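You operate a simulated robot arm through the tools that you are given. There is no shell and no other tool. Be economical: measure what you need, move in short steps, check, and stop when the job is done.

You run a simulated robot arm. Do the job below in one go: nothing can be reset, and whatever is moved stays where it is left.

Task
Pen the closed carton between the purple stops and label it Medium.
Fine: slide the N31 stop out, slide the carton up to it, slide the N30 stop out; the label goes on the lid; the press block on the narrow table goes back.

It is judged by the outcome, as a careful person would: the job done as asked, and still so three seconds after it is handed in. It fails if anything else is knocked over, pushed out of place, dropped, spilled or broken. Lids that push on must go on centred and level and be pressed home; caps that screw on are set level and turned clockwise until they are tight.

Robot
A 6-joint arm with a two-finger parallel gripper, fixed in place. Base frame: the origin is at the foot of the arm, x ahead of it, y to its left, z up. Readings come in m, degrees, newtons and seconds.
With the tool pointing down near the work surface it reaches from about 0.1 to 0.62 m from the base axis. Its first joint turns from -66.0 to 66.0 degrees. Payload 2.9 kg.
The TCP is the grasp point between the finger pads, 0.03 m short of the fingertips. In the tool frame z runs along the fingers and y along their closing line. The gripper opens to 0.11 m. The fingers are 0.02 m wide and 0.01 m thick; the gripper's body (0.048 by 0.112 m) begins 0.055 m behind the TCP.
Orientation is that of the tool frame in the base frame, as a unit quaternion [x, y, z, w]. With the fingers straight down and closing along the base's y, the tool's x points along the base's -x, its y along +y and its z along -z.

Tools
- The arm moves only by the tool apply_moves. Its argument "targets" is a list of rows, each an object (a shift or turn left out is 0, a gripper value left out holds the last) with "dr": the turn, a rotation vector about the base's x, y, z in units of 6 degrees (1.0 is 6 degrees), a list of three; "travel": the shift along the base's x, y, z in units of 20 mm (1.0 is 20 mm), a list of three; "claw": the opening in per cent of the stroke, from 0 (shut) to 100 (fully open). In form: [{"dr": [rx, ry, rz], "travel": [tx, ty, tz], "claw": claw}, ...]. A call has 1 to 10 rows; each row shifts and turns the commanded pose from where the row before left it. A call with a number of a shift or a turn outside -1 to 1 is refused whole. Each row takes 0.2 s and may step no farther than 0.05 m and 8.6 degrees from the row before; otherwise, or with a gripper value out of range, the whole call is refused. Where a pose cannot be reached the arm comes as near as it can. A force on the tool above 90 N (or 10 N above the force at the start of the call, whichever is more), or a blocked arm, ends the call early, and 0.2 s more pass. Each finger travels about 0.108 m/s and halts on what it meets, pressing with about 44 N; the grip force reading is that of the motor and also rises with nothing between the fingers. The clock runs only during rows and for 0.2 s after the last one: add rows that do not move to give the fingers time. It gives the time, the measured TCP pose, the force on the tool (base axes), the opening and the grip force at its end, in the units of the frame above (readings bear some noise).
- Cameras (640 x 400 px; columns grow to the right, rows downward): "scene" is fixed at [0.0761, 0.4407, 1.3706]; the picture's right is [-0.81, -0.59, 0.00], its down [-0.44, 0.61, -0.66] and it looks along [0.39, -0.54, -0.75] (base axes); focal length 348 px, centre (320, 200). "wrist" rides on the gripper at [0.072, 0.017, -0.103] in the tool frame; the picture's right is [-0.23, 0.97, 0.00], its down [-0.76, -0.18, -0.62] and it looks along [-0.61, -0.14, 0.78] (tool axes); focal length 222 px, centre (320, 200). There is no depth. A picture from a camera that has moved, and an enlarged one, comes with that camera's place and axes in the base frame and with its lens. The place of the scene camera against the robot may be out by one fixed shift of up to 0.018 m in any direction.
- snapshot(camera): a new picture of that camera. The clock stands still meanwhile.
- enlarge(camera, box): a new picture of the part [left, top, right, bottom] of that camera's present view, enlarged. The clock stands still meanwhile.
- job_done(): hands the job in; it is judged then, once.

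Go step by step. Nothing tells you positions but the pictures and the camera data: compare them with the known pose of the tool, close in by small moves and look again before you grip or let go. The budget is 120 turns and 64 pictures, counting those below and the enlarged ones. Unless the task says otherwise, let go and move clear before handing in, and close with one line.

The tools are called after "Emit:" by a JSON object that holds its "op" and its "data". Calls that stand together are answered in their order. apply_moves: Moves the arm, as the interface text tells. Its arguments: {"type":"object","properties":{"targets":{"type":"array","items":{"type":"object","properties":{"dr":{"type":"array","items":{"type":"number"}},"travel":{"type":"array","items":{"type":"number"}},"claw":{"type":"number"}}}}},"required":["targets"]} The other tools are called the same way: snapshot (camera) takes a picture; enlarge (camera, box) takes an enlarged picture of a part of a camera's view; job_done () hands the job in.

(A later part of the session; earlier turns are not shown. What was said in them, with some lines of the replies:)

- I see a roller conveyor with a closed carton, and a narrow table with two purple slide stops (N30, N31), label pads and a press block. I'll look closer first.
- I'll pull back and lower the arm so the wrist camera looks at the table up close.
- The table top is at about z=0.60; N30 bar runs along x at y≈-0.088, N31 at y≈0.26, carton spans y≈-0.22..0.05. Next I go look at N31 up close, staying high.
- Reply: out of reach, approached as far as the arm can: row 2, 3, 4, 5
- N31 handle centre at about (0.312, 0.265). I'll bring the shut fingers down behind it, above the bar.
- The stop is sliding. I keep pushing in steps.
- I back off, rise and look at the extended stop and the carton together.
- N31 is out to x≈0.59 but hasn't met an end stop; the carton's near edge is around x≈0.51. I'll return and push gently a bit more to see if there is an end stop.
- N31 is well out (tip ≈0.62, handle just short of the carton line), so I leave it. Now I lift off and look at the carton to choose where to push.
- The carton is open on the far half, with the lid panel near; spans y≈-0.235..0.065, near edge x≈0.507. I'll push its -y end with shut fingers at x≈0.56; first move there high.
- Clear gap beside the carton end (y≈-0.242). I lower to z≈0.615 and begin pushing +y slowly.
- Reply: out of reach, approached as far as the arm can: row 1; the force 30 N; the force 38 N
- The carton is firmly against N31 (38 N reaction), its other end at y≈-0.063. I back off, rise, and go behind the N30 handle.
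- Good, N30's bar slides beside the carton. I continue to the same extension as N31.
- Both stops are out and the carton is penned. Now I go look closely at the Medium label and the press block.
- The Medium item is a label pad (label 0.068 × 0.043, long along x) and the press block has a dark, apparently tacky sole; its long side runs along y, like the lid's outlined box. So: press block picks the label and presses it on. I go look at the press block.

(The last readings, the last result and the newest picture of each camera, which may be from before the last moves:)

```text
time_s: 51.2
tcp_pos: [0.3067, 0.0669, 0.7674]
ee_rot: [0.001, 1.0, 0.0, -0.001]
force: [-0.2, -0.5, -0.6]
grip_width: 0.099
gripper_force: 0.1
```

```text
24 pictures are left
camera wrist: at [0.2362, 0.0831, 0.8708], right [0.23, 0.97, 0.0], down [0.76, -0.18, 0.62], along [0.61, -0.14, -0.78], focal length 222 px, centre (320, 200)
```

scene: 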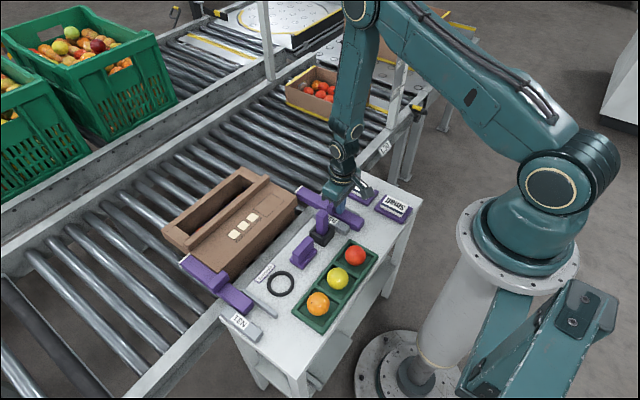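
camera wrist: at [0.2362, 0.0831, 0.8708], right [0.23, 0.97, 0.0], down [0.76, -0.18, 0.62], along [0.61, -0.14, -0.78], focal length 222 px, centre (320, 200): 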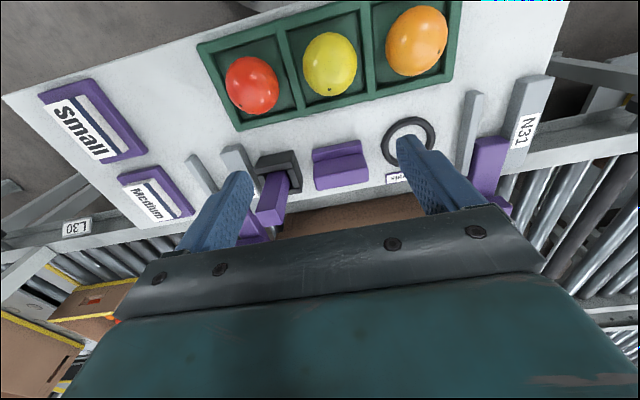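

Emit:
{"op": "enlarge", "data": {"camera": "wrist", "box": [280, 110, 400, 210]}}

Emit:
{"op": "enlarge", "data": {"camera": "scene", "box": [280, 200, 360, 280]}}

```text
4.00 times, centred on (340, 160) of wrist
camera zoom: at [0.2362, 0.0831, 0.8708], right [0.23, 0.97, 0.0], down [0.76, -0.18, 0.62], along [0.61, -0.14, -0.78], focal length 888 px, centre (240, 360)
```

zoom: 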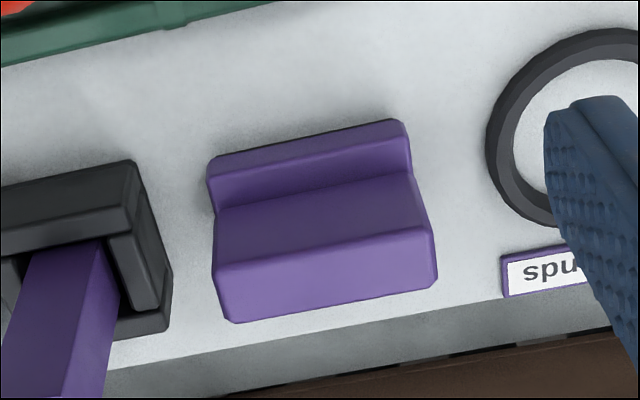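

```text
5.00 times, centred on (320, 240) of scene
camera zoom: at [0.0761, 0.4407, 1.3706], right [-0.81, -0.59, 0.0], down [-0.44, 0.61, -0.66], along [0.39, -0.54, -0.75], focal length 1741 px, centre (320, 0)
```

zoom: 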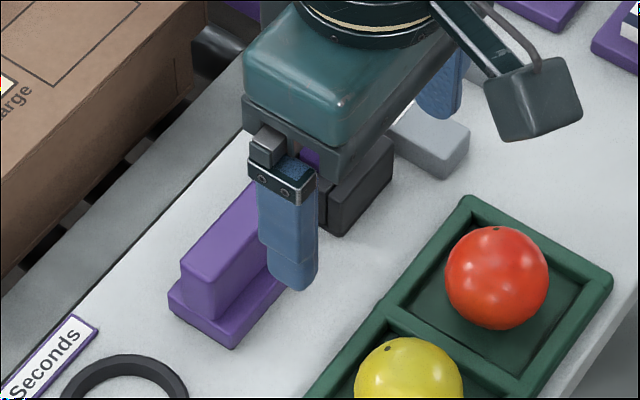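

Press block: handle plate x≈0.376–0.396, y≈0.044–0.107, top z≈0.647, base plate around it. I turn the tool −90° about z so the fingers close along x, above the handle.

Emit:
{"op": "apply_moves", "data": {"targets": [{"dr": [0, 0, -1], "travel": [0.4, 0.05, 0], "claw": 55}, {"dr": [0, 0, -1], "travel": [0.4, 0.05, 0]}, {"dr": [0, 0, -1], "travel": [0.4, 0.05, 0]}, {"dr": [0, 0, -1], "travel": [0.4, 0.05, 0]}, {"dr": [0, 0, -1], "travel": [0.4, 0.05, 0]}, {"dr": [0, 0, -1], "travel": [0.4, 0.05, 0]}, {"dr": [0, 0, -1], "travel": [0.4, 0.05, 0]}, {"dr": [0, 0, -1], "travel": [0.4, 0.05, 0]}, {"dr": [0, 0, -1], "travel": [0.4, 0.04, 0]}, {"dr": [0, 0, -1], "travel": [0.35, 0, 0]}]}}

Emit:
{"op": "apply_moves", "data": {"targets": [{"dr": [0, 0, -1]}, {"dr": [0, 0, -1]}, {"dr": [0, 0, -1]}, {"dr": [0, 0, -1], "travel": [0, 0, -0.5]}, {"dr": [0, 0, -1], "travel": [0, 0, -1]}, {"travel": [0, 0, -1]}]}}

Emit:
{"op": "snapshot", "data": {"camera": "wrist"}}

```text
time_s: 53.4
tcp_pos: [0.3845, 0.0729, 0.7673]
ee_rot: [0.502, 0.865, -0.001, 0.0]
force: [-0.3, 0.0, -0.7]
grip_width: 0.0605
gripper_force: 0.1
```

```text
time_s: 54.8
tcp_pos: [0.384, 0.0747, 0.7178]
ee_rot: [0.708, 0.706, -0.001, -0.001]
force: [0.4, 0.4, 0.2]
grip_width: 0.0606
gripper_force: 0.0
```

```text
21 pictures are left
camera wrist: at [0.4043, 0.1461, 0.8198], right [0.97, -0.23, 0.0], down [-0.18, -0.76, 0.62], along [-0.14, -0.61, -0.78], focal length 222 px, centre (320, 200)
```

wrist: 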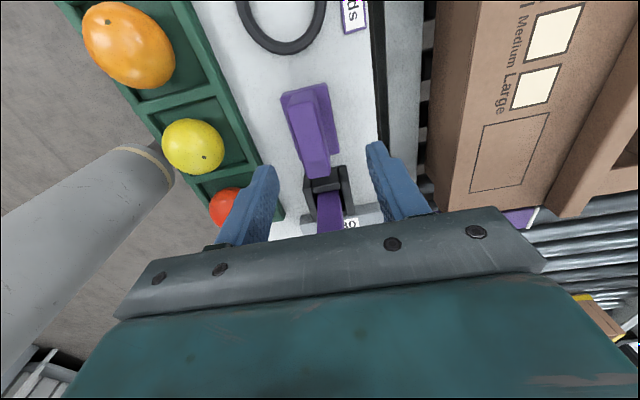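

Aligned (handle centre ≈(0.383–0.386, 0.077)). I lower and grip the handle.

Emit:
{"op": "apply_moves", "data": {"targets": [{"travel": [0.05, 0.08, -1]}, {"travel": [0, 0, -1]}, {"travel": [0, 0, -0.8]}, {"travel": [0, 0, -0.6]}, {"claw": 0}, {}, {}, {}]}}

Emit:
{"op": "enlarge", "data": {"camera": "wrist", "box": [200, 60, 440, 240]}}

```text
time_s: 56.6
tcp_pos: [0.3855, 0.0763, 0.6492]
ee_rot: [0.707, 0.707, 0.0, 0.0]
force: [-0.6, 0.9, 11.2]
grip_width: 0.0211
gripper_force: 43.9
```

```text
2.22 times, centred on (320, 150) of wrist
camera zoom: at [0.405, 0.148, 0.7528], right [0.97, -0.23, 0.0], down [-0.18, -0.76, 0.62], along [-0.14, -0.61, -0.78], focal length 494 px, centre (320, 311)
```

zoom: 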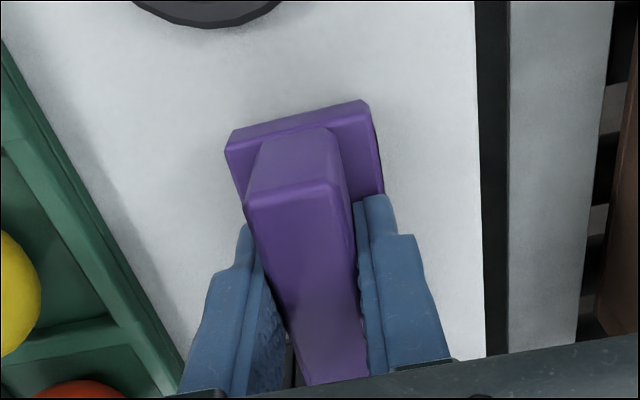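

Gripped (width 0.021). I lift it and carry it to over the Medium pad at (0.385, −0.200), turning back +90°.

Emit:
{"op": "apply_moves", "data": {"targets": [{"travel": [0, 0, 0.5]}, {"travel": [0, 0, 1]}, {"travel": [0, 0, 1]}, {"travel": [0, 0, 1]}, {"travel": [0, 0, 1]}, {"travel": [0, 0, 1]}, {"dr": [0, 0, 1], "travel": [0, -0.9, 0]}, {"dr": [0, 0, 1], "travel": [0, -0.9, 0]}, {"dr": [0, 0, 1], "travel": [0, -0.9, 0]}, {"dr": [0, 0, 1], "travel": [0, -0.9, 0]}]}}

Emit:
{"op": "apply_moves", "data": {"targets": [{"dr": [0, 0, 1], "travel": [0, -0.93, 0]}, {"dr": [0, 0, 1], "travel": [0, -0.93, 0]}, {"dr": [0, 0, 1], "travel": [0, -0.93, 0]}, {"dr": [0, 0, 1], "travel": [0, -0.93, 0]}, {"dr": [0, 0, 1], "travel": [0, -0.93, 0]}, {"dr": [0, 0, 1], "travel": [0, -0.93, 0]}, {"dr": [0, 0, 1], "travel": [0, -0.93, 0]}, {"dr": [0, 0, 1], "travel": [0, -0.93, 0]}, {"dr": [0, 0, 1], "travel": [0, -0.93, 0]}, {"dr": [0, 0, 1], "travel": [0, -0.93, 0]}]}}

Emit:
{"op": "apply_moves", "data": {"targets": [{"dr": [0, 0, 1], "travel": [0, -0.93, 0]}, {"travel": [0, 0, -1]}, {"travel": [0, 0, -0.5]}]}}

Emit:
{"op": "enlarge", "data": {"camera": "wrist", "box": [200, 60, 440, 240]}}

```text
time_s: 58.8
tcp_pos: [0.389, 0.004, 0.7609]
ee_rot: [0.544, 0.839, -0.001, 0.0]
force: [-0.6, 0.3, -0.8]
grip_width: 0.0212
gripper_force: 43.8
```

```text
time_s: 61.0
tcp_pos: [0.3885, -0.181, 0.7594]
ee_rot: [0.052, 0.999, -0.001, 0.001]
force: [-0.7, -0.7, -1.1]
grip_width: 0.0213
gripper_force: 44.0
```

```text
time_s: 61.8
tcp_pos: [0.3865, -0.199, 0.7294]
ee_rot: [0.0, 1.0, -0.001, 0.0]
force: [-0.6, 0.0, -1.1]
grip_width: 0.021
gripper_force: 44.0
```

```text
2.22 times, centred on (320, 150) of wrist
camera zoom: at [0.3166, -0.1834, 0.8326], right [0.23, 0.97, 0.0], down [0.76, -0.18, 0.62], along [0.61, -0.14, -0.78], focal length 494 px, centre (320, 311)
```

zoom: 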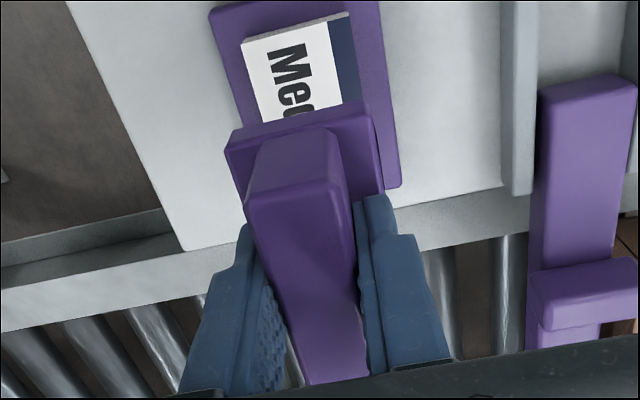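

Label under the block is well aligned in y; I shift x −6 mm to centre, then lower in small steps until it presses.

Emit:
{"op": "apply_moves", "data": {"targets": [{"travel": [-0.3, 0, -0.5]}, {"travel": [0, 0, -0.5]}, {"travel": [0, 0, -0.5]}, {"travel": [0, 0, -0.4]}, {"travel": [0, 0, -0.2]}, {"travel": [0, 0, -0.2]}, {"travel": [0, 0, -0.2]}]}}

```text
time_s: 63.4
tcp_pos: [0.3808, -0.1998, 0.6785]
ee_rot: [0.0, 1.0, -0.001, 0.001]
force: [1.0, -0.1, -1.2]
grip_width: 0.0214
gripper_force: 44.0
```

Emit:
{"op": "apply_moves", "data": {"targets": [{"travel": [0, 0, -0.15]}, {"travel": [0, 0, -0.15]}, {"travel": [0, 0, -0.15]}, {"travel": [0, 0, 0]}]}}

Emit:
{"op": "enlarge", "data": {"camera": "wrist", "box": [200, 60, 440, 240]}}

```text
time_s: 64.4
tcp_pos: [0.381, -0.2009, 0.6728]
ee_rot: [0.0, 1.0, -0.001, 0.001]
force: [-19.5, 8.8, 75.4]
grip_width: 0.0213
gripper_force: 44.1
```

```text
2.22 times, centred on (320, 150) of wrist
camera zoom: at [0.3104, -0.184, 0.7763], right [0.23, 0.97, 0.0], down [0.76, -0.18, 0.62], along [0.61, -0.14, -0.78], focal length 494 px, centre (320, 311)
```

zoom: 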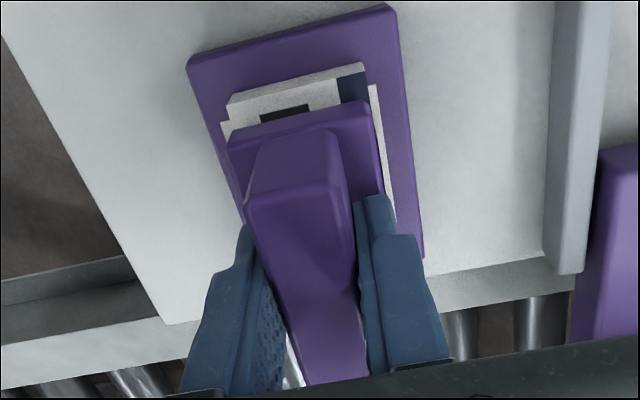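

Pressed with about 75 N. I lift slightly and check whether a label came along.

Emit:
{"op": "apply_moves", "data": {"targets": [{"travel": [0, 0, 0.5]}, {"travel": [0, 0, 0.5]}, {"travel": [0, 0, 1]}, {"travel": [0, 0, 1]}, {"travel": [0, 0, 1]}]}}

Emit:
{"op": "enlarge", "data": {"camera": "wrist", "box": [200, 60, 440, 240]}}

Emit:
{"op": "enlarge", "data": {"camera": "scene", "box": [310, 120, 430, 230]}}

```text
time_s: 65.6
tcp_pos: [0.3811, -0.2003, 0.7506]
ee_rot: [0.0, 1.0, -0.001, 0.0]
force: [0.5, -0.5, -0.2]
grip_width: 0.0213
gripper_force: 43.6
```

```text
2.22 times, centred on (320, 150) of wrist
camera zoom: at [0.3098, -0.1835, 0.8533], right [0.23, 0.97, 0.0], down [0.76, -0.18, 0.62], along [0.61, -0.14, -0.78], focal length 494 px, centre (320, 311)
```

zoom: 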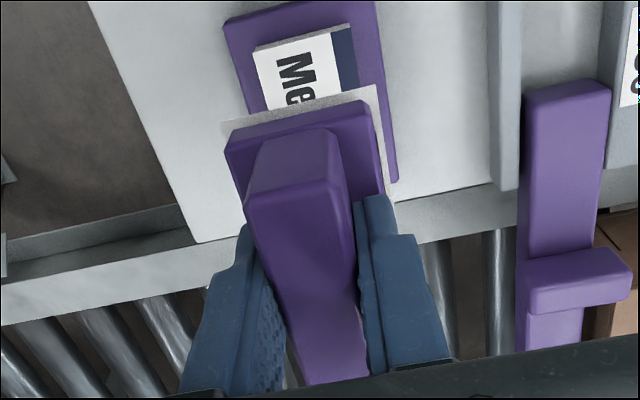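

```text
3.64 times, centred on (370, 175) of scene
camera zoom: at [0.0761, 0.4407, 1.3706], right [-0.81, -0.59, 0.0], down [-0.44, 0.61, -0.66], along [0.39, -0.54, -0.75], focal length 1266 px, centre (138, 291)
```

zoom: 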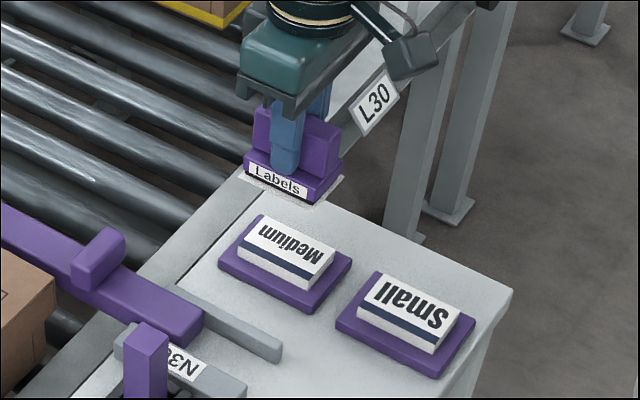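

A Medium label is stuck under the press block. I carry it toward the carton, turning −90°, and stop short to view the outlined box on the lid.

Emit:
{"op": "apply_moves", "data": {"targets": [{"dr": [0, 0, -1], "travel": [0.4, 0.9, 0.15]}, {"dr": [0, 0, -1], "travel": [0.4, 0.9, 0.15]}, {"dr": [0, 0, -1], "travel": [0.4, 0.9, 0.15]}, {"dr": [0, 0, -1], "travel": [0.4, 0.9, 0.15]}, {"dr": [0, 0, -1], "travel": [0.4, 0.9, 0.15]}, {"dr": [0, 0, -1], "travel": [0.4, 0.9, 0.15]}, {"dr": [0, 0, -1], "travel": [0.4, 0.9, 0.15]}, {"dr": [0, 0, -1], "travel": [0.4, 0.9, 0.15]}, {"dr": [0, 0, -1], "travel": [0.4, 0.9, 0.15]}, {"dr": [0, 0, -1], "travel": [0.4, 0.9, 0.15]}]}}

Emit:
{"op": "apply_moves", "data": {"targets": [{"dr": [0, 0, -1], "travel": [0.4, 0.9, 0]}, {"dr": [0, 0, -1], "travel": [0.4, 0.9, 0]}, {"dr": [0, 0, -1], "travel": [0.4, 0.9, 0]}, {"dr": [0, 0, -1], "travel": [0.4, 0.9, 0]}, {"dr": [0, 0, -1], "travel": [0.4, 0.9, 0]}]}}

Emit:
{"op": "snapshot", "data": {"camera": "wrist"}}

```text
time_s: 67.8
tcp_pos: [0.4606, -0.0189, 0.779]
ee_rot: [0.502, 0.865, -0.001, -0.001]
force: [-0.6, 0.4, -1.0]
grip_width: 0.0214
gripper_force: 43.6
```

```text
time_s: 69.0
tcp_pos: [0.5021, 0.0705, 0.7788]
ee_rot: [0.708, 0.706, 0.0, 0.0]
force: [0.7, 1.0, -1.0]
grip_width: 0.0216
gripper_force: 43.8
```

```text
15 pictures are left
camera wrist: at [0.5204, 0.1432, 0.8818], right [0.97, -0.23, 0.0], down [-0.18, -0.76, 0.62], along [-0.14, -0.61, -0.78], focal length 222 px, centre (320, 200)
```

wrist: 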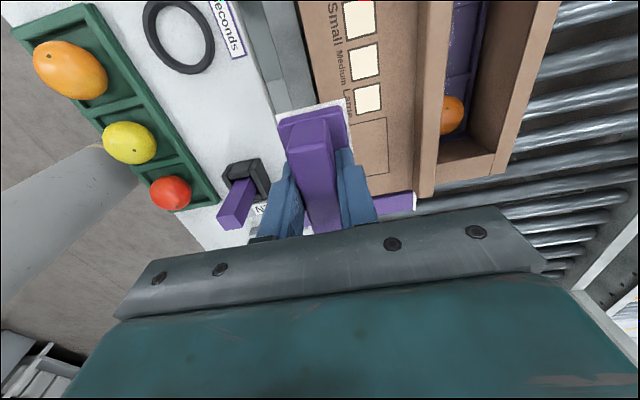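

Box on the lid is centred at about (0.551, 0.010), lid top z≈0.635. I move over it and stop about 2 cm above to check.

Emit:
{"op": "apply_moves", "data": {"targets": [{"travel": [0.8, -1, 0]}, {"travel": [0.8, -1, 0]}, {"travel": [0.75, -0.93, -0.5]}, {"travel": [0, 0, -1]}, {"travel": [0, 0, -1]}, {"travel": [0, 0, -1]}, {}]}}

Emit:
{"op": "enlarge", "data": {"camera": "wrist", "box": [220, 60, 460, 240]}}

Emit:
{"op": "enlarge", "data": {"camera": "scene", "box": [200, 150, 330, 260]}}

```text
time_s: 70.6
tcp_pos: [0.5488, 0.0114, 0.7099]
ee_rot: [0.707, 0.707, 0.0, -0.001]
force: [0.5, -0.5, -1.1]
grip_width: 0.0214
gripper_force: 44.2
```

```text
2.22 times, centred on (340, 150) of wrist
camera zoom: at [0.5677, 0.0835, 0.8131], right [0.97, -0.23, 0.0], down [-0.18, -0.76, 0.62], along [-0.14, -0.61, -0.78], focal length 494 px, centre (276, 311)
```

zoom: 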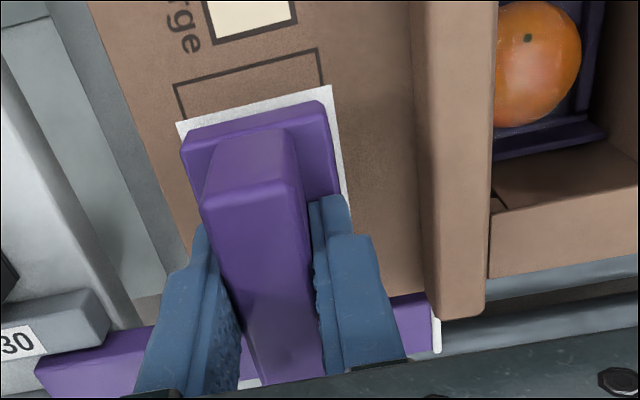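

```text
3.64 times, centred on (265, 205) of scene
camera zoom: at [0.0761, 0.4407, 1.3706], right [-0.81, -0.59, 0.0], down [-0.44, 0.61, -0.66], along [0.39, -0.54, -0.75], focal length 1266 px, centre (520, 182)
```

zoom: 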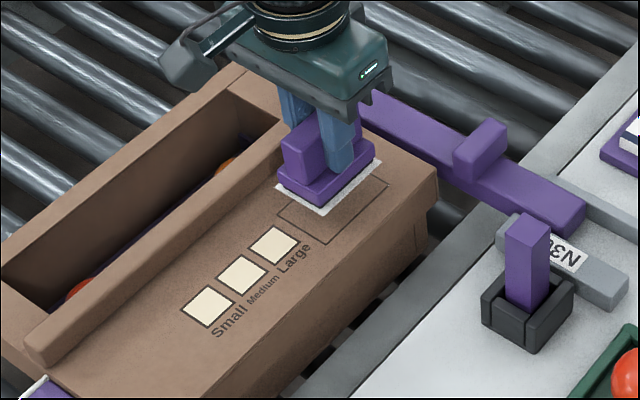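

Label vs box: I shift −2 mm x, +2 mm y, then lower onto the lid and press.

Emit:
{"op": "apply_moves", "data": {"targets": [{"travel": [-0.1, 0.12, -0.3]}, {"travel": [0, 0, -0.3]}, {"travel": [0, 0, -0.2]}, {"travel": [0, 0, -0.2]}, {}]}}

Emit:
{"op": "enlarge", "data": {"camera": "wrist", "box": [220, 60, 460, 240]}}

```text
time_s: 71.8
tcp_pos: [0.5468, 0.0133, 0.6904]
ee_rot: [0.707, 0.707, -0.001, -0.001]
force: [0.2, 0.0, -0.3]
grip_width: 0.0212
gripper_force: 43.8
```

```text
2.22 times, centred on (340, 150) of wrist
camera zoom: at [0.5648, 0.085, 0.7933], right [0.97, -0.23, 0.0], down [-0.18, -0.76, 0.62], along [-0.14, -0.61, -0.78], focal length 494 px, centre (276, 311)
```

zoom: 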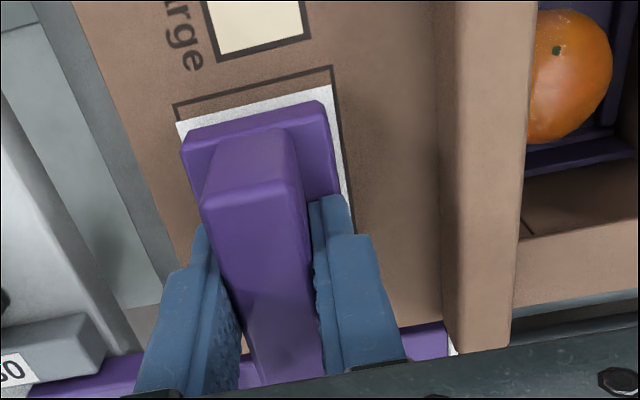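

Nicely centred in x and about 4 mm inside the end line. I lower and press.

Emit:
{"op": "apply_moves", "data": {"targets": [{"travel": [0, 0, -0.15]}, {"travel": [0, 0, -0.15]}, {"travel": [0, 0, -0.15]}, {}]}}

```text
time_s: 72.8
tcp_pos: [0.5475, 0.014, 0.6833]
ee_rot: [0.707, 0.708, 0.001, 0.002]
force: [-0.5, 0.4, 30.6]
grip_width: 0.021
gripper_force: 44.0
```

Emit:
{"op": "apply_moves", "data": {"targets": [{"travel": [0, 0, -0.1]}, {"travel": [0, 0, -0.08]}, {}, {}]}}

```text
time_s: 73.8
tcp_pos: [0.5493, 0.0123, 0.6833]
ee_rot: [0.707, 0.707, 0.004, 0.003]
force: [-1.4, -0.3, 52.4]
grip_width: 0.0212
gripper_force: 44.2
```

Emit:
{"op": "apply_moves", "data": {"targets": [{"travel": [0, 0, -0.1]}, {}, {}, {"travel": [0, 0, 0.3]}, {"travel": [0, 0, 0.3]}, {"travel": [0, 0, 0.5]}, {"travel": [0, 0, 1]}, {"travel": [0, 0, 1]}, {"travel": [0, 0, 1]}]}}

Emit:
{"op": "snapshot", "data": {"camera": "wrist"}}

Emit:
{"op": "enlarge", "data": {"camera": "scene", "box": [160, 140, 330, 290]}}

```text
time_s: 75.8
tcp_pos: [0.5454, 0.0135, 0.7592]
ee_rot: [0.707, 0.707, -0.001, -0.001]
force: [-0.3, -0.7, -1.2]
grip_width: 0.0214
gripper_force: 44.4
```

```text
11 pictures are left
camera wrist: at [0.5638, 0.086, 0.8612], right [0.97, -0.23, 0.0], down [-0.18, -0.76, 0.62], along [-0.14, -0.61, -0.78], focal length 222 px, centre (320, 200)
```

wrist: 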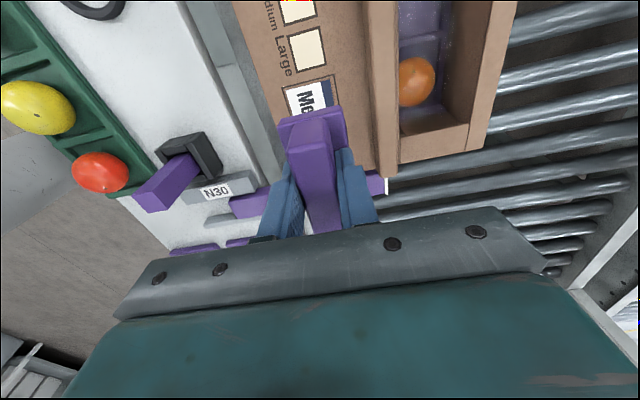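

```text
2.67 times, centred on (245, 215) of scene
camera zoom: at [0.0761, 0.4407, 1.3706], right [-0.81, -0.59, 0.0], down [-0.44, 0.61, -0.66], along [0.39, -0.54, -0.75], focal length 928 px, centre (520, 160)
```

zoom: 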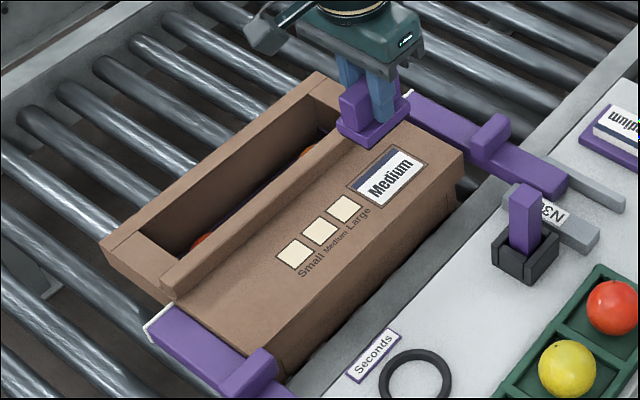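

The label sits in the box, upright, reading Medium. Now I return the press block to its spot at (0.3855, 0.0763).

Emit:
{"op": "apply_moves", "data": {"targets": [{"travel": [-1, 0, 0]}, {"travel": [-1, 0.4, 0]}, {"travel": [-1, 0.5, 0]}, {"travel": [-1, 0.5, 0]}, {"travel": [-1, 0.5, 0]}, {"travel": [-1, 0.5, 0]}, {"travel": [-1, 0.4, 0]}, {"travel": [-1, 0.34, 0]}, {}]}}

```text
time_s: 77.8
tcp_pos: [0.3845, 0.0781, 0.7594]
ee_rot: [0.707, 0.707, -0.001, -0.001]
force: [0.0, 0.2, -0.8]
grip_width: 0.0212
gripper_force: 44.0
```

Emit:
{"op": "apply_moves", "data": {"targets": [{"travel": [0.05, -0.08, -1]}, {"travel": [0, 0, -1]}, {"travel": [0, 0, -1]}, {"travel": [0, 0, -1]}, {"travel": [0, 0, -0.7]}, {"travel": [0, 0, -0.4]}, {}]}}

Emit:
{"op": "enlarge", "data": {"camera": "wrist", "box": [200, 40, 460, 240]}}

```text
time_s: 79.4
tcp_pos: [0.3881, 0.0744, 0.6569]
ee_rot: [0.707, 0.707, -0.001, 0.0]
force: [-0.5, -0.2, -0.6]
grip_width: 0.0212
gripper_force: 44.1
```

```text
2.00 times, centred on (330, 140) of wrist
camera zoom: at [0.4059, 0.1463, 0.7589], right [0.97, -0.23, 0.0], down [-0.18, -0.76, 0.62], along [-0.14, -0.61, -0.78], focal length 444 px, centre (300, 320)
```

zoom: 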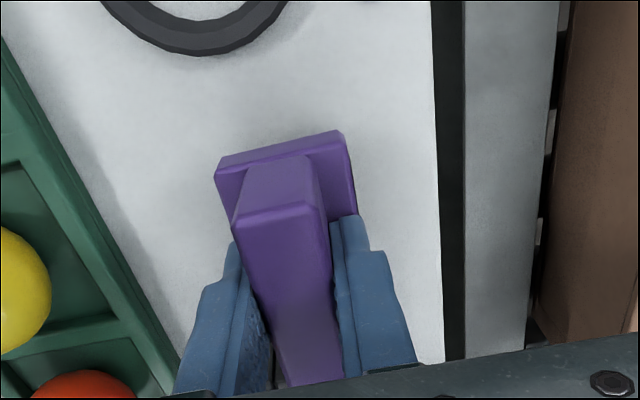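

Emit:
{"op": "apply_moves", "data": {"targets": [{"travel": [-0.08, 0.06, -0.2]}, {"travel": [0, 0, -0.15]}, {}]}}

```text
time_s: 80.2
tcp_pos: [0.3856, 0.0763, 0.6497]
ee_rot: [0.707, 0.707, 0.001, 0.001]
force: [-2.7, 2.1, 17.9]
grip_width: 0.0214
gripper_force: 43.9
```

Block is on the table at its old spot (18 N contact). I open and rise.

Emit:
{"op": "apply_moves", "data": {"targets": [{"travel": [0, 0, 0.04], "claw": 40}, {}, {}, {"travel": [0, 0, 0.5]}, {"travel": [0, 0, 1]}, {"travel": [0, 0, 1]}, {"travel": [0, 0, 1]}, {"travel": [0, 0, 1]}, {"travel": [0, 0, 1]}, {"travel": [0, 0, 1]}]}}

Emit:
{"op": "apply_moves", "data": {"targets": [{"travel": [-1, -1, 1]}, {"travel": [-1, -1, 1]}, {"travel": [-1, -1, 1]}, {"travel": [0, -1, 1]}, {}]}}

Emit:
{"op": "snapshot", "data": {"camera": "scene"}}

Emit:
{"op": "enlarge", "data": {"camera": "scene", "box": [160, 150, 400, 330]}}

```text
time_s: 82.4
tcp_pos: [0.3847, 0.0758, 0.7792]
ee_rot: [0.707, 0.707, 0.0, 0.0]
force: [-0.7, 0.0, 0.1]
grip_width: 0.044
gripper_force: 0.0
```

```text
time_s: 83.6
tcp_pos: [0.3233, -0.0039, 0.8595]
ee_rot: [0.707, 0.707, -0.001, -0.002]
force: [-0.1, -0.5, 0.4]
grip_width: 0.0439
gripper_force: 0.1
```

```text
8 pictures are left
```

scene: 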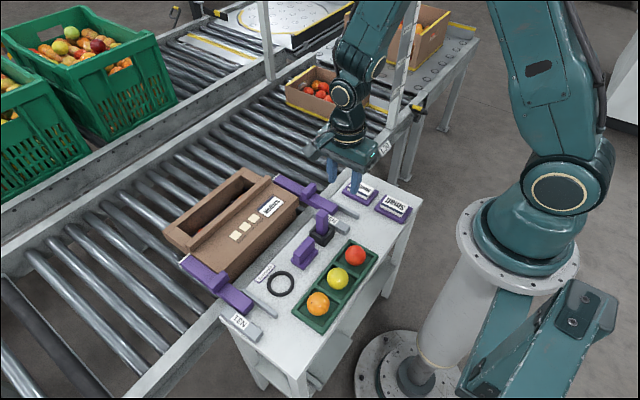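

```text
2.22 times, centred on (280, 240) of scene
camera zoom: at [0.0761, 0.4407, 1.3706], right [-0.81, -0.59, 0.0], down [-0.44, 0.61, -0.66], along [0.39, -0.54, -0.75], focal length 774 px, centre (409, 111)
```

zoom: 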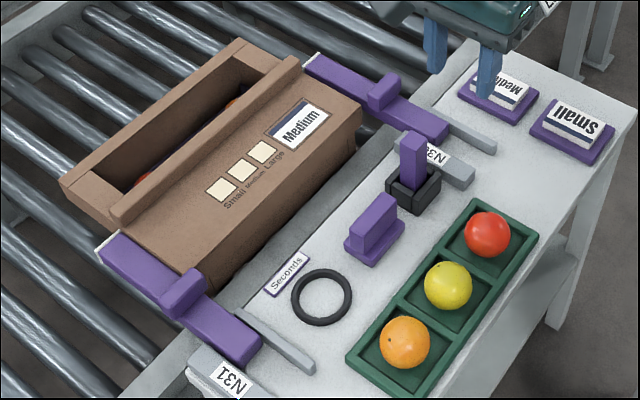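

Everything is in place: both stops are out, the carton is penned against N31, the label is on the lid and the press block is back. I hand it in.

Emit:
{"op": "job_done", "data": {}}

```text
The job is handed in.
```

The carton is penned between N31 and N30, a Medium label is pressed onto the outlined box on its lid, and the press block is back on the narrow table; neither stop reached an end stop, so I slid both out to about the same length, stopping the handles just short of the carton.
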